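You operate a simulated robot arm through the tools that you are given. There is no shell and no other tool. Be economical: measure what you need, move in short steps, check, and stop when the job is done.

You run a simulated robot arm. Do the job below in one go: nothing can be reset, and whatever is moved stays where it is left.

## Task
Put the cards box on the top of the desk away on the top of the desk shelf.

It is judged by the outcome, as a careful person would: the job done as asked, and still so three seconds after it is handed in. It fails if anything else is knocked over, pushed out of place, dropped, spilled or broken.

## Robot
A 7-joint arm with a two-finger parallel gripper, fixed in place. Base frame: the origin is at the foot of the arm, x ahead of it, y to its left, z up; the work surface is at about z = 860. Readings come in mm, rad, newtons and seconds.
Its first joint turns from -2.897 to 2.897 rad. Payload 4.4 kg.
Tool frame: the origin (TCP) lies between the finger pads and is the grasp point; the fingertips stand 23 mm ahead of it; z points along the fingers, y is the line along which they close. Largest opening 94 mm; finger width 38, thickness 10; the body of the gripper, 54 by 96 mm, starts 39 mm behind the TCP.
Orientation is told as [roll, pitch, yaw] about the base's x, y, z axes, in that order, counted from this pose: with the fingers straight down and closing along the base's y, the tool's x points along the base's -x, its y along +y and its z along -z.

## Interface
- The arm moves only by the tool arm_command. Its argument "plan" is one flat list of numbers, 7 for each row, row after row: the shift along the tool's x, y, z in cm, then the turn, a rotation vector about the tool's x, y, z in rad, then the opening in per cent of the stroke, from 0 (shut) to 100 (fully open). In form: [dx, dy, dz, rx, ry, rz, hand, dx, dy, dz, rx, ry, rz, hand, ...]. A call has 1 to 10 rows; each row shifts and turns the commanded pose from where the row before left it, along the tool's axes as they then stand. A row lasts 0.2 s, in which the tool goes at most 50 mm and 0.15 rad; a call with a longer step from one row to the next is refused whole, and so is a gripper value outside its range. A pose out of reach is approached as far as the arm can. The call stops where the force on the tool passes 40 N (or 10 N more than at its start, if that is more) or the arm is blocked; 0.2 s more then pass. The fingers move at their own pace (about 72 mm/s each) and stop on an object; they squeeze with about 20 N. The grip force told is the motor's: it shows also when the fingers shut on nothing. Time passes only in rows, and 0.2 s behind the last, so rows that do not move let the fingers close. It gives the time, the measured TCP pose, the force on the tool (base axes), the opening and the grip force at its end, in the units of the frame above (readings bear some noise), and new pictures: "show" is both (left out), scene, wrist or none.
- Cameras (640 x 400 px; columns grow to the right, rows downward): "scene" is fixed at [48.6, 650.9, 1787.1]; the picture's right is [-0.44, -0.90, 0.00], its down [-0.46, 0.23, -0.86] and it looks along [0.77, -0.38, -0.52] (base axes); focal length 366 px, centre (320, 200). "wrist" rides on the gripper at [86, 16, -75] in the tool frame; the picture's right is [-0.18, 0.98, 0.00], its down [-0.58, -0.11, -0.81] and it looks along [-0.79, -0.15, 0.59] (tool axes); focal length 243 px, centre (320, 200). There is no depth. A picture from a camera that has moved, and an enlarged one, comes with that camera's place and axes in the base frame and with its lens.
- zoom(camera, box): a new picture of the part [left, top, right, bottom] of that camera's present view, enlarged. The clock stands still meanwhile.
- hand_in(): hands the job in; it is judged then, once.

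Go step by step. Nothing tells you positions but the pictures and the camera data: compare them with the known pose of the tool, close in by small moves and look again before you grip or let go. The budget is 90 turns and 170 pictures, counting those below and the enlarged ones. Unless the task says otherwise, let go and move clear before handing in, and close with one line.

The tools are called after "Request:" as a command line: name --argument value ..., lists and objects as JSON in quotes. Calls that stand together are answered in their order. arm_command: Moves the arm, as the interface text tells. Its arguments: {"type":"object","properties":{"plan":{"type":"array"},"show":{"type":"string","enum":["both","scene","wrist","none"]}},"required":["plan"]} The other tools are called the same way: zoom (camera, box) takes an enlarged picture of a part of a camera's view; hand_in () hands the job in.

At the start:

```text
clock: 0.0
eef_pos: [613.5, 387.7, 1535.2]
tool_rot: [0.001, 0.0, -0.001]
wrist_force: [0.2, -1.0, 0.7]
gripper_width: 94.1
grip_force: 0.0
```

scene: 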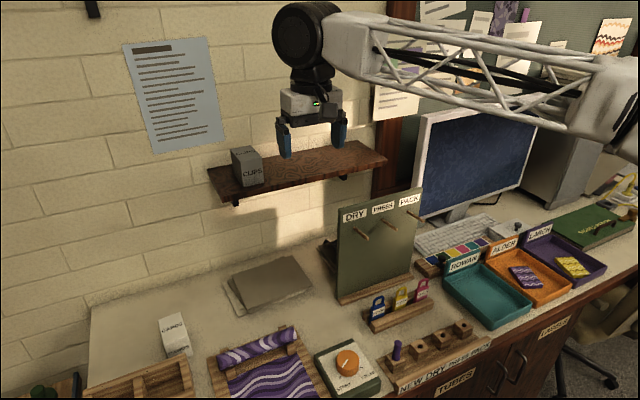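
wrist: 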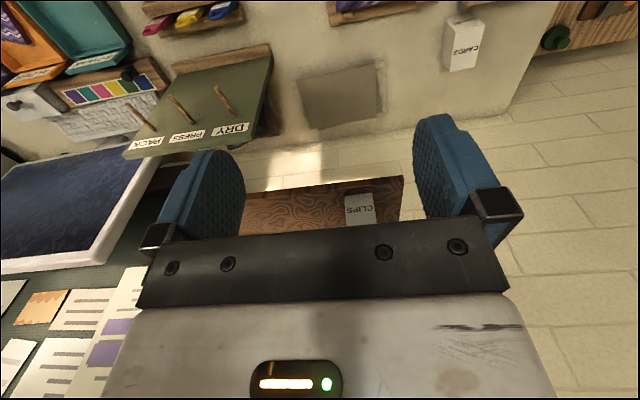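

I see the cards box standing at the left end of the desk and the wall shelf with a clips box on it. I'll zoom in on both to measure them.

Request:
zoom --camera "scene" --box '[120, 290, 240, 365]'

Request:
zoom --camera "scene" --box '[190, 100, 400, 231]'

Request:
zoom --camera "wrist" --box '[230, 0, 550, 200]'

```text
5.33 times, centred on (180, 328) of scene
camera zoom: at [48.6, 650.9, 1787.1], right [-0.44, -0.9, 0.0], down [-0.46, 0.23, -0.86], along [0.77, -0.38, -0.52], focal length 1949 px, centre (1067, -480)
```

zoom: 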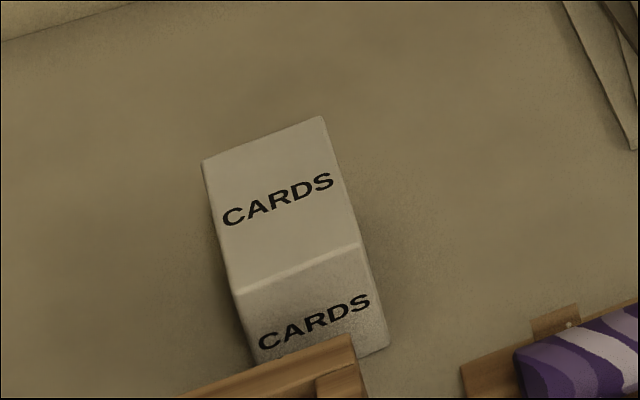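

```text
3.05 times, centred on (295, 166) of scene
camera zoom: at [48.6, 650.9, 1787.1], right [-0.44, -0.9, 0.0], down [-0.46, 0.23, -0.86], along [0.77, -0.38, -0.52], focal length 1114 px, centre (396, 305)
```

zoom: 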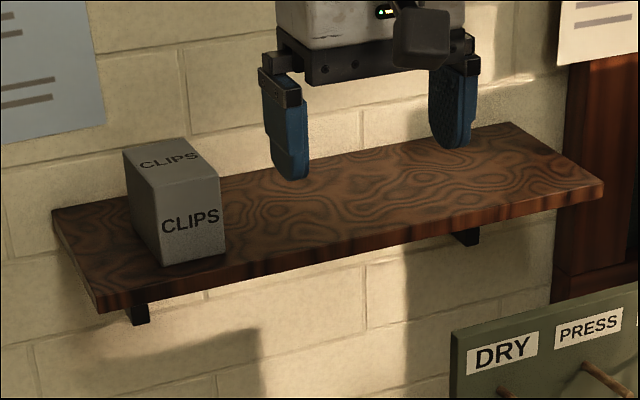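

```text
2.00 times, centred on (390, 100) of wrist
camera zoom: at [527.8, 404.1, 1610.0], right [0.18, 0.98, 0.0], down [0.58, -0.11, 0.81], along [0.79, -0.15, -0.59], focal length 485 px, centre (180, 400)
```

zoom: 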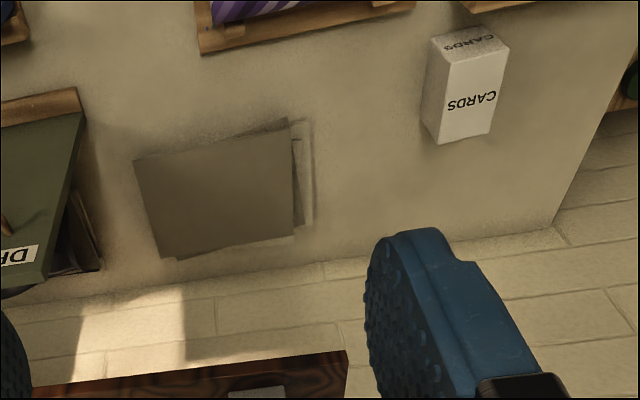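

The cards box is about x 811–909, y 686–749, z 860–941, with its top up. The shelf top is at about z 1265, x 951–1150, y -50 to 510, and the clips box sits at y 374–445. I'll move over toward the box, staying high.

Request:
arm_command --plan '[-1, 3.2, 3.4, 0, 0, 0, 100, -1, 3.2, 3.4, 0, 0, 0, 100, -1, 3.2, 3.4, 0, 0, 0, 100, -1, 3.2, 3.4, 0, 0, 0, 100, -1, 3.2, 3.4, 0, 0, 0, 100, -1, 3.2, 3.4, 0, 0, 0, 100, -1, 3.2, 3.4, 0, 0, 0, 100, -1, 3.2, 3.4, 0, 0, 0, 100, -1, 3.2, 3.4, 0, 0, 0, 100, -1, 3.2, 3.4, 0, 0, 0, 100]'

```text
clock: 2.2
eef_pos: [712.7, 709.7, 1198.6]
tool_rot: [0.002, -0.001, -0.001]
wrist_force: [-0.4, 0.5, 1.3]
gripper_width: 94.1
grip_force: 0.0
camera wrist: at [626.3, 726.2, 1272.1], right [0.18, 0.98, 0.0], down [0.58, -0.11, 0.81], along [0.79, -0.15, -0.59], focal length 243 px, centre (320, 200)
```

scene: 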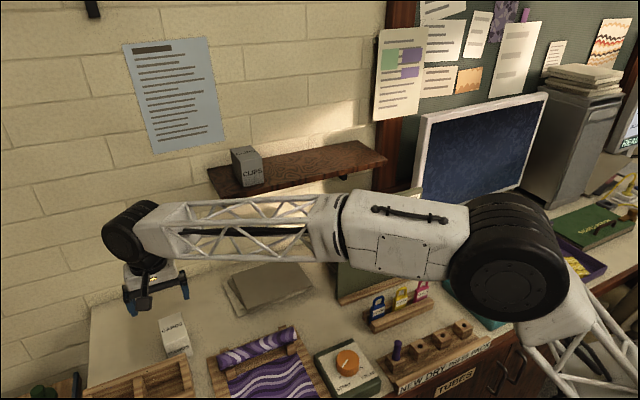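
wrist: 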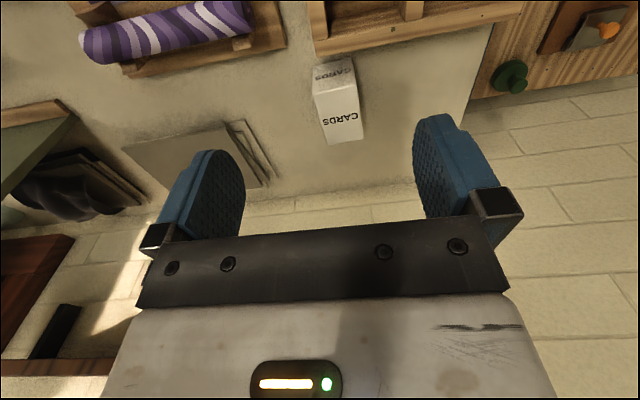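

I'm above and in front of the box, and a tray lies just in front of it. I'll zoom in to check the tray's height.

Request:
zoom --camera "wrist" --box '[260, 0, 500, 150]'

Request:
zoom --camera "scene" --box '[60, 280, 220, 380]'

```text
2.67 times, centred on (380, 75) of wrist
camera zoom: at [626.3, 726.2, 1272.1], right [0.18, 0.98, 0.0], down [0.58, -0.11, 0.81], along [0.79, -0.15, -0.59], focal length 647 px, centre (160, 533)
```

zoom: 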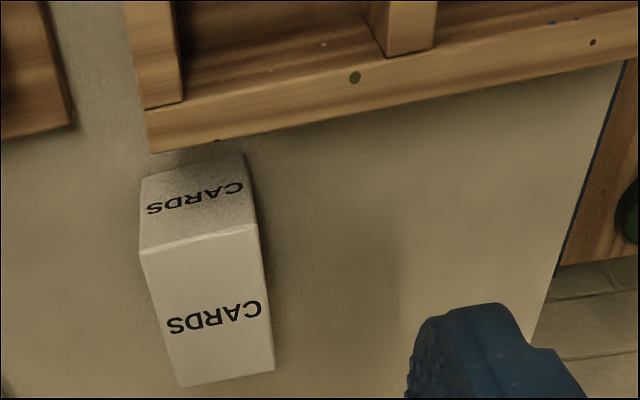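

```text
4.00 times, centred on (140, 330) of scene
camera zoom: at [48.6, 650.9, 1787.1], right [-0.44, -0.9, 0.0], down [-0.46, 0.23, -0.86], along [0.77, -0.38, -0.52], focal length 1462 px, centre (1040, -320)
```

zoom: 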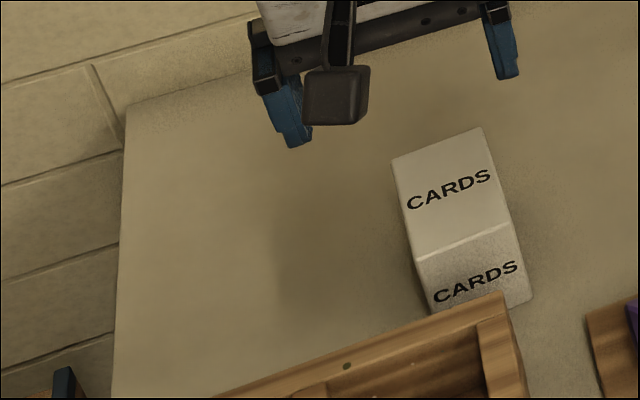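

The tray's back wall reaches about z 925 at x≈770, so the wrist camera must stay above it. I'll test the reach with a slight tilt, while still well above the box.

Request:
arm_command --plan '[0, 0, 0, 0, -0.15, 0, 100, 0, 0, 0, 0, -0.15, 0, 100, -1.36, 0.15, 4.4, 0, 0, 0, 100, -1.36, 0.15, 4.4, 0, 0, 0, 100, -1.36, 0.15, 4.4, 0, 0, 0, 100, -1.36, 0.15, 4.4, 0, 0, 0, 100, -1.36, 0.15, 4.4, 0, 0, 0, 100, 0, 0, 0, 0, 0, 0, 100]'

```text
clock: 4.0
eef_pos: [846.3, 716.2, 1001.6]
tool_rot: [0.0, -0.302, -0.001]
wrist_force: [0.9, 0.4, -0.3]
gripper_width: 94.0
grip_force: 0.1
camera wrist: at [741.4, 733.1, 1048.8], right [0.18, 0.98, 0.05], down [0.32, -0.11, 0.94], along [0.93, -0.15, -0.33], focal length 243 px, centre (320, 200)
```

scene: 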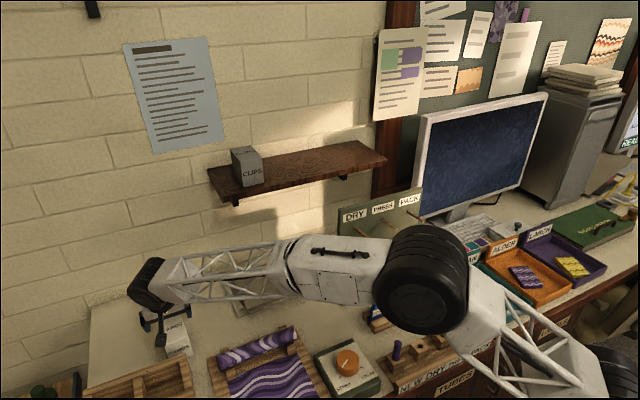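
wrist: 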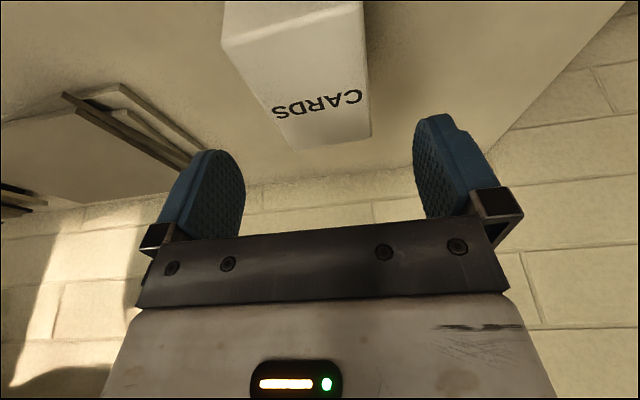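

Reach is fine here. The box sits squarely between the fingers apart from a yaw of about 0.06, so I'll align to that and come down halfway.

Request:
arm_command --plan '[0.3, 0.05, 1.5, -0.0177, 0, -0.0573, 100, 0.3, 0, 1.5, 0, 0, 0, 100, 0, 0, 0, 0, 0, 0, 100]'

Request:
zoom --camera "scene" --box '[100, 260, 228, 340]'

```text
clock: 4.8
eef_pos: [848.8, 717.5, 975.0]
tool_rot: [0.0, -0.301, 0.059]
wrist_force: [0.3, 0.0, -0.1]
gripper_width: 93.9
grip_force: 0.0
camera wrist: at [743.1, 727.1, 1020.0], right [0.12, 0.99, 0.05], down [0.32, -0.09, 0.94], along [0.94, -0.09, -0.33], focal length 243 px, centre (320, 200)
```

scene: 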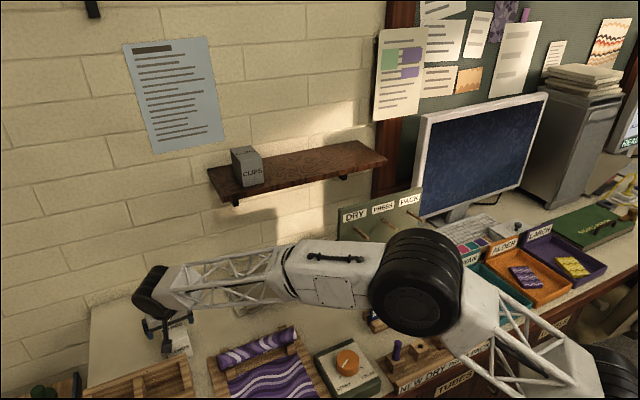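
wrist: 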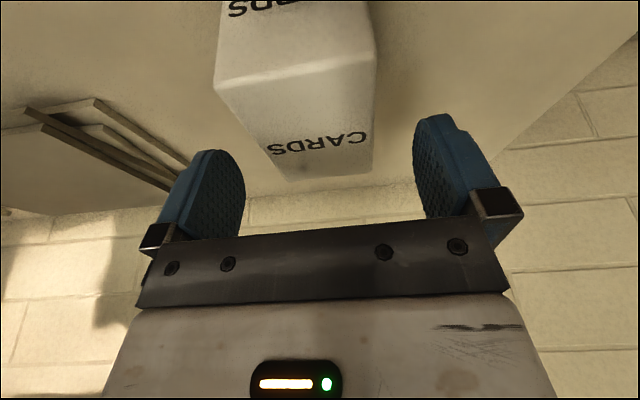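

```text
5.00 times, centred on (164, 300) of scene
camera zoom: at [48.6, 650.9, 1787.1], right [-0.44, -0.9, 0.0], down [-0.46, 0.23, -0.86], along [0.77, -0.38, -0.52], focal length 1827 px, centre (1100, -300)
```

zoom: 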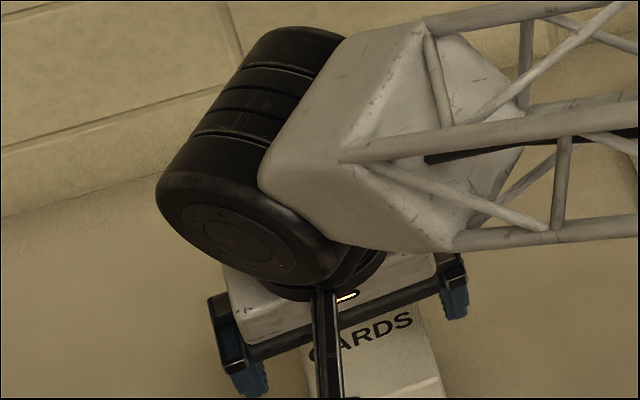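

The box is centred between the fingers with about 15 mm clear on each side. I'll go down to grasp height and check before closing.

Request:
arm_command --plan '[0.2, 0, 1.75, 0, 0, 0.0, 100, 0.2, 0, 1.75, 0, 0, 0, 100, 0.2, 0, 1.75, 0, 0, 0, 100, 0, 0, 0, 0, 0, 0, 100]'

```text
clock: 5.8
eef_pos: [856.5, 716.1, 922.8]
tool_rot: [0.001, -0.3, 0.06]
wrist_force: [-0.6, -0.3, 0.1]
gripper_width: 94.0
grip_force: 0.1
camera wrist: at [751.9, 726.6, 968.5], right [0.12, 0.99, 0.05], down [0.32, -0.09, 0.94], along [0.94, -0.09, -0.33], focal length 243 px, centre (320, 200)
```

scene: 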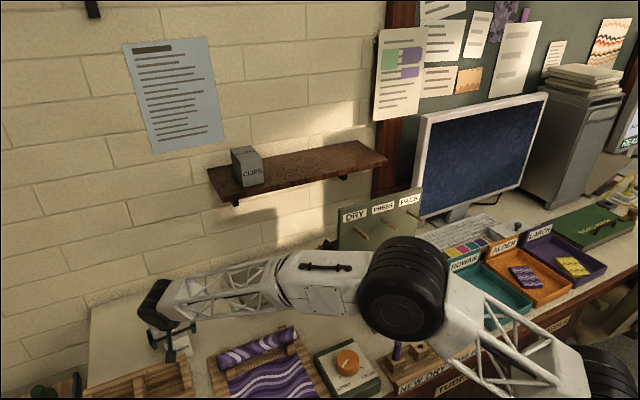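
wrist: 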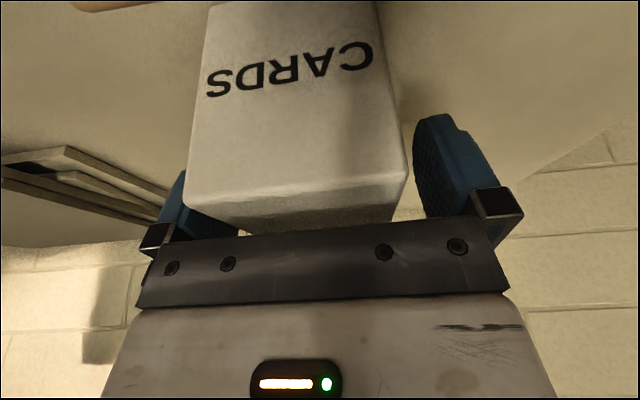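

The box is between the fingers with no contact, so I'll close the gripper.

Request:
arm_command --plan '[0, 0, 0, 0, 0, 0, 50, 0, 0, 0, 0, 0, 0, 30, 0, 0, 0, 0, 0, 0, 30, 0, 0, 0, 0, 0, 0, 20, 0, 0, 0, 0, 0, 0, 20]' --show "wrist"

```text
clock: 7.0
eef_pos: [856.9, 716.3, 922.9]
tool_rot: [0.001, -0.301, 0.059]
wrist_force: [1.8, -0.6, 0.9]
gripper_width: 65.2
grip_force: 20.2
camera wrist: at [751.9, 726.5, 968.6], right [0.12, 0.99, 0.05], down [0.32, -0.09, 0.94], along [0.94, -0.09, -0.33], focal length 243 px, centre (320, 200)
```

wrist: 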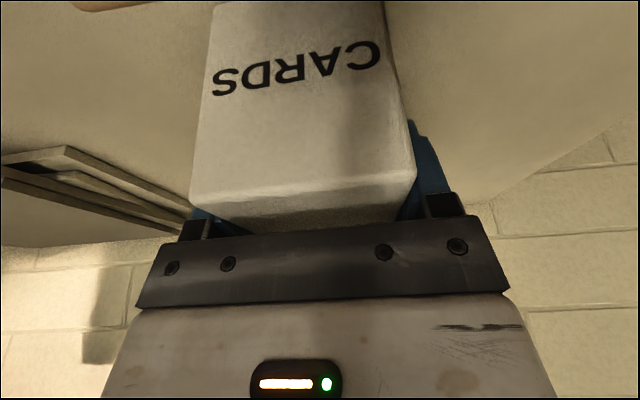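

The grip holds at 65 mm, so I'll lift straight up.

Request:
arm_command --plan '[-0.3, 0, -0.95, 0, 0, 0, 20, -0.59, 0, -1.91, 0, 0, 0, 20, -0.59, 0, -1.91, 0, 0, 0, 20, -0.59, 0, -1.91, 0, 0, 0, 20, -0.89, 0, -2.86, 0, 0, 0, 20, -0.89, 0, -2.86, 0, 0, 0, 20]'

```text
clock: 8.4
eef_pos: [856.7, 714.6, 1052.0]
tool_rot: [-0.002, -0.299, 0.062]
wrist_force: [-0.1, 0.1, -3.2]
gripper_width: 64.8
grip_force: 19.9
camera wrist: at [751.5, 724.8, 1097.6], right [0.12, 0.99, 0.05], down [0.32, -0.09, 0.94], along [0.94, -0.09, -0.33], focal length 243 px, centre (320, 200)
```

scene: 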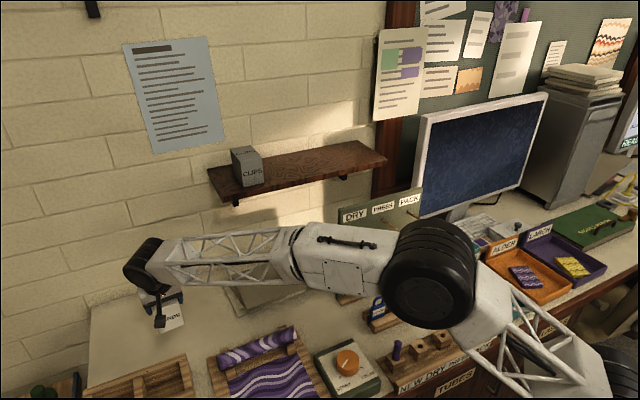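
wrist: 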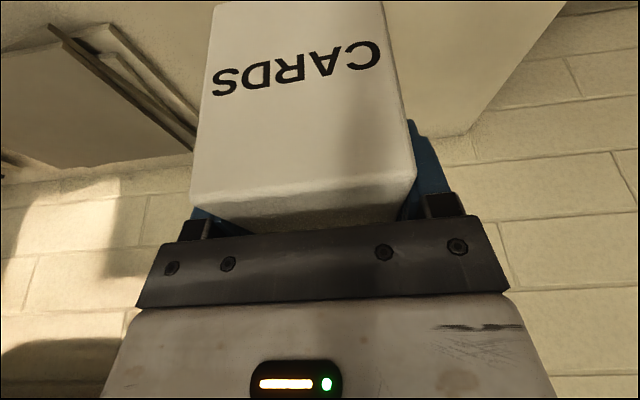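

The box is held level. I'll raise it to about z 1420 while pulling back and straightening the yaw.

Request:
arm_command --plan '[-0.69, 0, -4.6, 0.0177, 0, 0.0573, 20, -0.69, 0, -4.6, 0, 0, 0, 20, -0.69, 0, -4.6, 0, 0, 0, 20, -0.69, 0, -4.6, 0, 0, 0, 20, -0.69, 0, -4.6, 0, 0, 0, 20, -0.69, 0, -4.6, 0, 0, 0, 20, -0.69, 0, -4.6, 0, 0, 0, 20, -0.69, 0, -4.6, 0, 0, 0, 20]' --show "scene"

Request:
arm_command --plan '[0, -4.8, 0, 0, 0, 0, 20, 0, -4.8, 0, 0, 0, 0, 20, 0, -4.8, 0, 0, 0, 0, 20, 0, -4.8, 0, 0, 0, 0, 20, 0, -4.8, 0, 0, 0, 0, 20, 0, -4.8, 0, 0, 0, 0, 20, 0, -4.8, 0, 0, 0, 0, 20, 0, -4.8, 0, 0, 0, 0, 20, 0, -4.8, 0, 0, 0, 0, 20, 0, -4.8, 0, 0, 0, 0, 20]'

```text
clock: 10.2
eef_pos: [799.9, 716.6, 1420.0]
tool_rot: [-0.001, -0.299, 0.001]
wrist_force: [1.0, -0.6, -3.5]
gripper_width: 64.9
grip_force: 19.7
```

scene: 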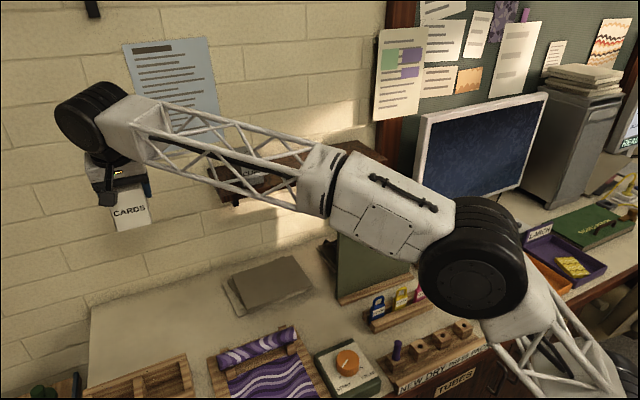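

```text
clock: 12.4
eef_pos: [799.0, 234.7, 1421.1]
tool_rot: [-0.001, -0.298, 0.0]
wrist_force: [0.6, -0.3, -2.6]
gripper_width: 64.7
grip_force: 20.7
camera wrist: at [694.5, 251.0, 1466.8], right [0.18, 0.98, 0.05], down [0.32, -0.11, 0.94], along [0.93, -0.15, -0.33], focal length 243 px, centre (320, 200)
```

scene: 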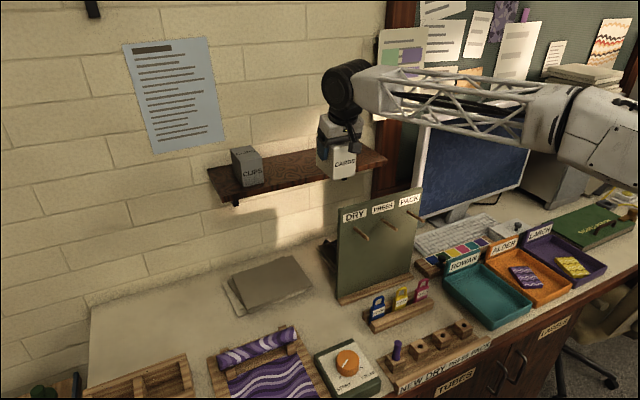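
wrist: 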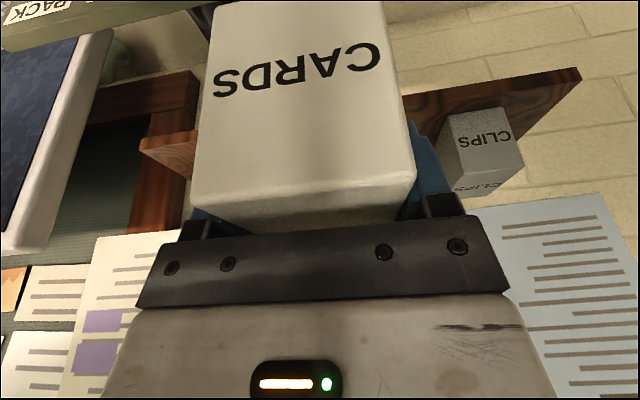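

The shelf edge is confirmed. I'll bring the box in over the shelf, about 50 mm above its top and clear of the clips box.

Request:
arm_command --plan '[-3.38, -0.5, 1.745, 0, 0, 0, 20, -3.38, -0.5, 1.745, 0, 0, 0, 20, -3.38, -0.5, 1.745, 0, 0, 0, 20, -3.38, -0.5, 1.745, 0, 0, 0, 20, -3.38, -0.5, 1.745, 0, 0, 0, 20, -3.38, -0.5, 1.745, 0, 0, 0, 20, 0, 0, 0, 0, 0, 0, 20]'

Request:
zoom --camera "scene" --box '[200, 90, 400, 215]'

```text
clock: 14.0
eef_pos: [1026.7, 205.6, 1382.9]
tool_rot: [0.0, -0.298, 0.0]
wrist_force: [-0.9, -0.4, -1.8]
gripper_width: 64.8
grip_force: 19.9
camera wrist: at [922.0, 222.3, 1428.5], right [0.18, 0.98, 0.05], down [0.32, -0.11, 0.94], along [0.93, -0.15, -0.33], focal length 243 px, centre (320, 200)
```

scene: 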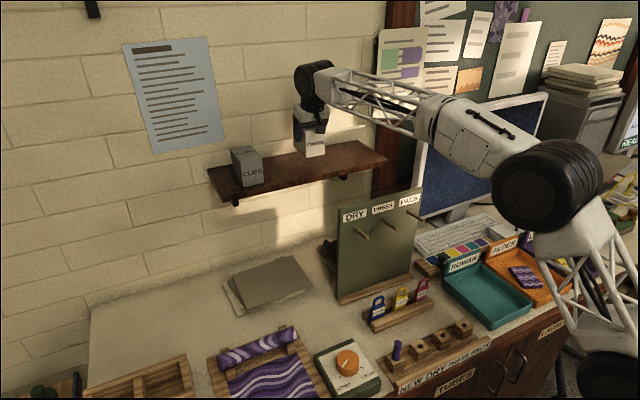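
wrist: 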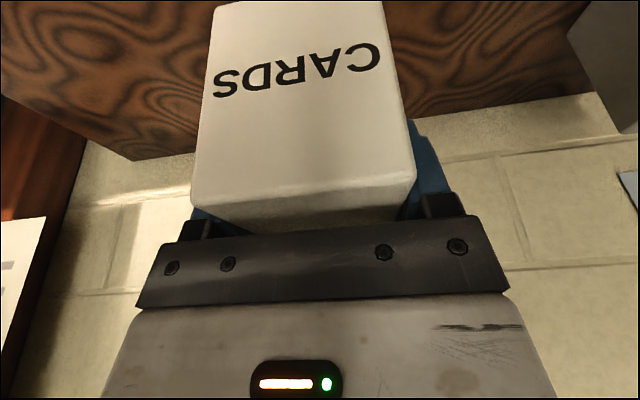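

```text
3.20 times, centred on (300, 152) of scene
camera zoom: at [48.6, 650.9, 1787.1], right [-0.44, -0.9, 0.0], down [-0.46, 0.23, -0.86], along [0.77, -0.38, -0.52], focal length 1170 px, centre (384, 352)
```

zoom: 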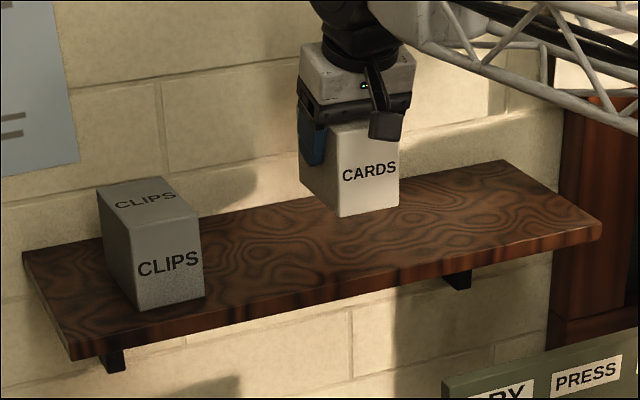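

The box hangs fully over the shelf. I'll descend, then creep down to contact.

Request:
arm_command --plan '[0.44, 0, 1.43, 0, 0, 0, 20, 0.44, 0, 1.43, 0, 0, 0, 20, 0.35, 0, 1.15, 0, 0, 0, 20, 0.12, 0, 0.38, 0, 0, 0, 20, 0, 0, 0, 0, 0, 0, 20]' --show "none"

Request:
zoom --camera "scene" --box '[270, 110, 350, 160]'

```text
clock: 15.2
eef_pos: [1026.0, 205.4, 1334.5]
tool_rot: [0.001, -0.301, -0.001]
wrist_force: [-0.9, -0.1, -2.8]
gripper_width: 64.7
grip_force: 19.6
```

```text
8.00 times, centred on (310, 135) of scene
camera zoom: at [48.6, 650.9, 1787.1], right [-0.44, -0.9, 0.0], down [-0.46, 0.23, -0.86], along [0.77, -0.38, -0.52], focal length 2924 px, centre (400, 720)
```

zoom: 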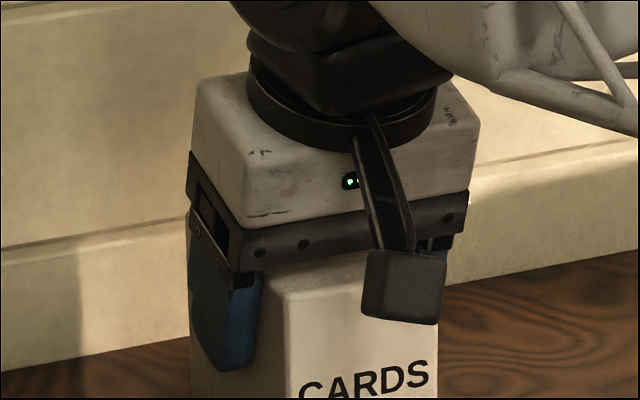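

Still hanging at z 1334, with contact expected near 1328. I'll creep down in 1.5 mm steps.

Request:
arm_command --plan '[0.044, 0, 0.143, 0, 0, 0, 20, 0.044, 0, 0.143, 0, 0, 0, 20, 0.044, 0, 0.143, 0, 0, 0, 20, 0.044, 0, 0.143, 0, 0, 0, 20]' --show "none"

Request:
zoom --camera "scene" --box '[270, 130, 350, 180]'

```text
clock: 16.2
eef_pos: [1026.6, 205.9, 1330.7]
tool_rot: [-0.001, -0.303, 0.001]
wrist_force: [0.4, 2.2, 23.3]
gripper_width: 64.6
grip_force: 20.7
```

```text
8.00 times, centred on (310, 155) of scene
camera zoom: at [48.6, 650.9, 1787.1], right [-0.44, -0.9, 0.0], down [-0.46, 0.23, -0.86], along [0.77, -0.38, -0.52], focal length 2924 px, centre (400, 560)
```

zoom: 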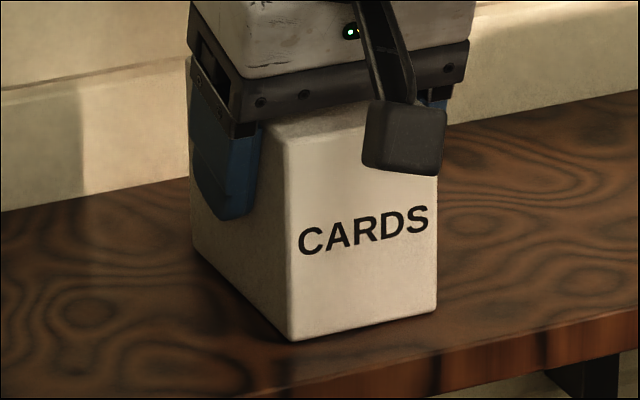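

The box is on the shelf with a contact force of 23 N. I'll ease the pressure and open the gripper.

Request:
arm_command --plan '[-0.044, 0, -0.143, 0, 0, 0, 20, 0, 0, 0, 0, 0, 0, 80, 0, 0, 0, 0, 0, 0, 100, 0, 0, 0, 0, 0, 0, 100, 0, 0, 0, 0, 0, 0, 100]'

```text
clock: 17.4
eef_pos: [1026.2, 206.0, 1328.9]
tool_rot: [-0.001, -0.3, -0.001]
wrist_force: [-0.1, 0.5, 0.3]
gripper_width: 93.9
grip_force: 0.0
camera wrist: at [921.8, 222.4, 1375.2], right [0.18, 0.98, 0.05], down [0.32, -0.11, 0.94], along [0.93, -0.15, -0.33], focal length 243 px, centre (320, 200)
```

scene: 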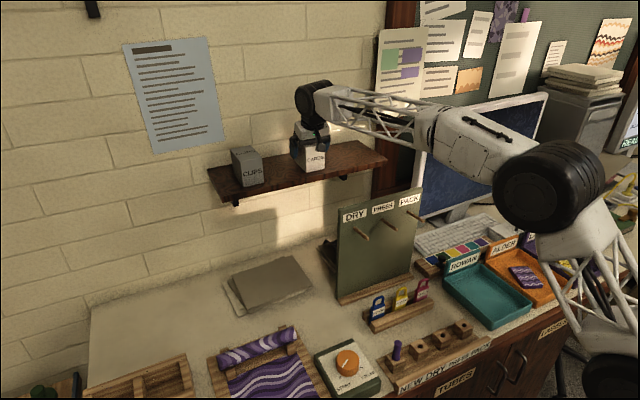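
wrist: 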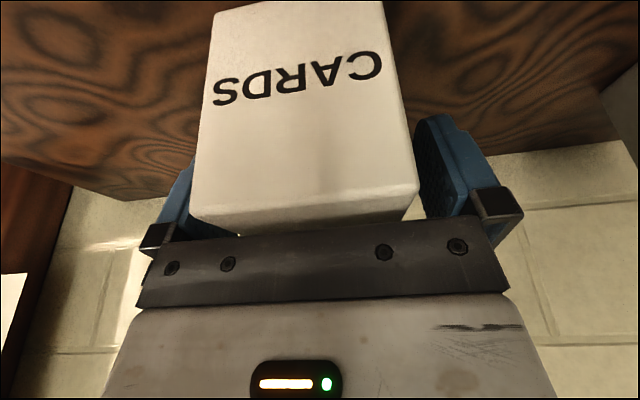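

The fingers are open and the box stands by itself. I'll back the gripper straight off along its axis and then move it away.

Request:
arm_command --plan '[0, 0, -1.5, 0, 0, 0, 100, 0, 0, -2, 0, 0, 0, 100, 0, 0, -3, 0, 0, 0, 100, 0, 0, -4, 0, 0, 0, 100, 2, 0, -4, 0, 0, 0, 100, 4, 0, -2, 0, 0, 0, 100, 4.5, 0, 0, 0, 0, 0, 100, 4.5, 0, 0, 0, 0, 0, 100, 0, 0, 0, 0, 0, 0, 100]'

Request:
zoom --camera "scene" --box '[200, 90, 400, 215]'

```text
clock: 19.4
eef_pos: [832.3, 206.3, 1443.5]
tool_rot: [0.002, -0.301, 0.0]
wrist_force: [-0.6, -0.3, 0.9]
gripper_width: 94.3
grip_force: 0.0
camera wrist: at [727.8, 222.3, 1488.9], right [0.18, 0.98, 0.05], down [0.32, -0.11, 0.94], along [0.93, -0.15, -0.33], focal length 243 px, centre (320, 200)
```

scene: 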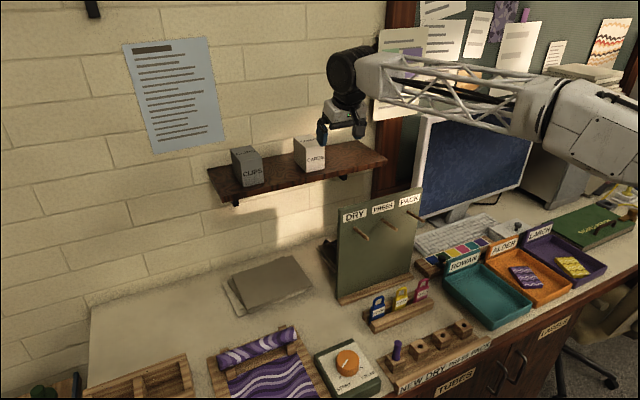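
wrist: 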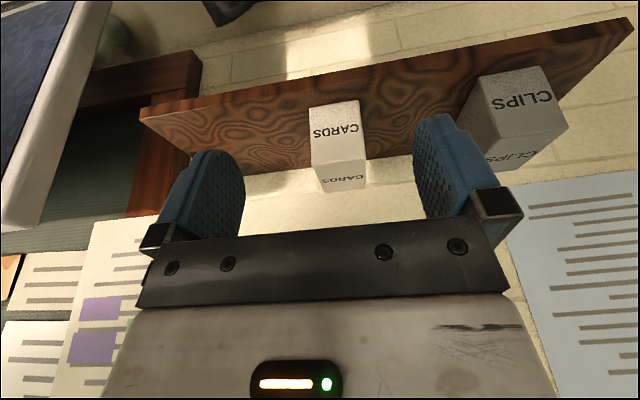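

```text
3.20 times, centred on (300, 152) of scene
camera zoom: at [48.6, 650.9, 1787.1], right [-0.44, -0.9, 0.0], down [-0.46, 0.23, -0.86], along [0.77, -0.38, -0.52], focal length 1170 px, centre (384, 352)
```

zoom: 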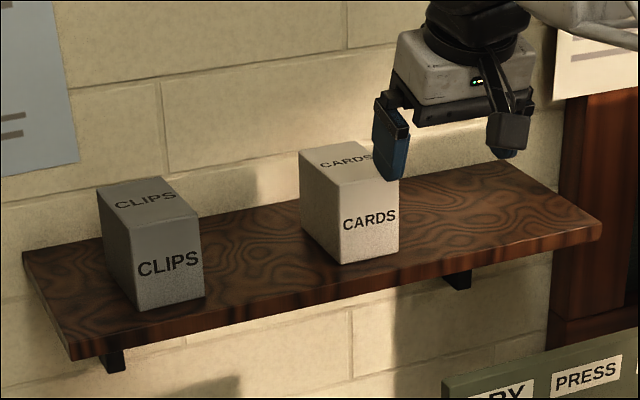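

The cards box stands upright on the shelf next to the clips box. Nothing else has moved and the gripper is clear, so I'm handing in.

Request:
hand_in

```text
The job is handed in.
```

The cards box now stands upright on top of the desk shelf, beside the clips box; nothing else was moved, and the job is handed in.
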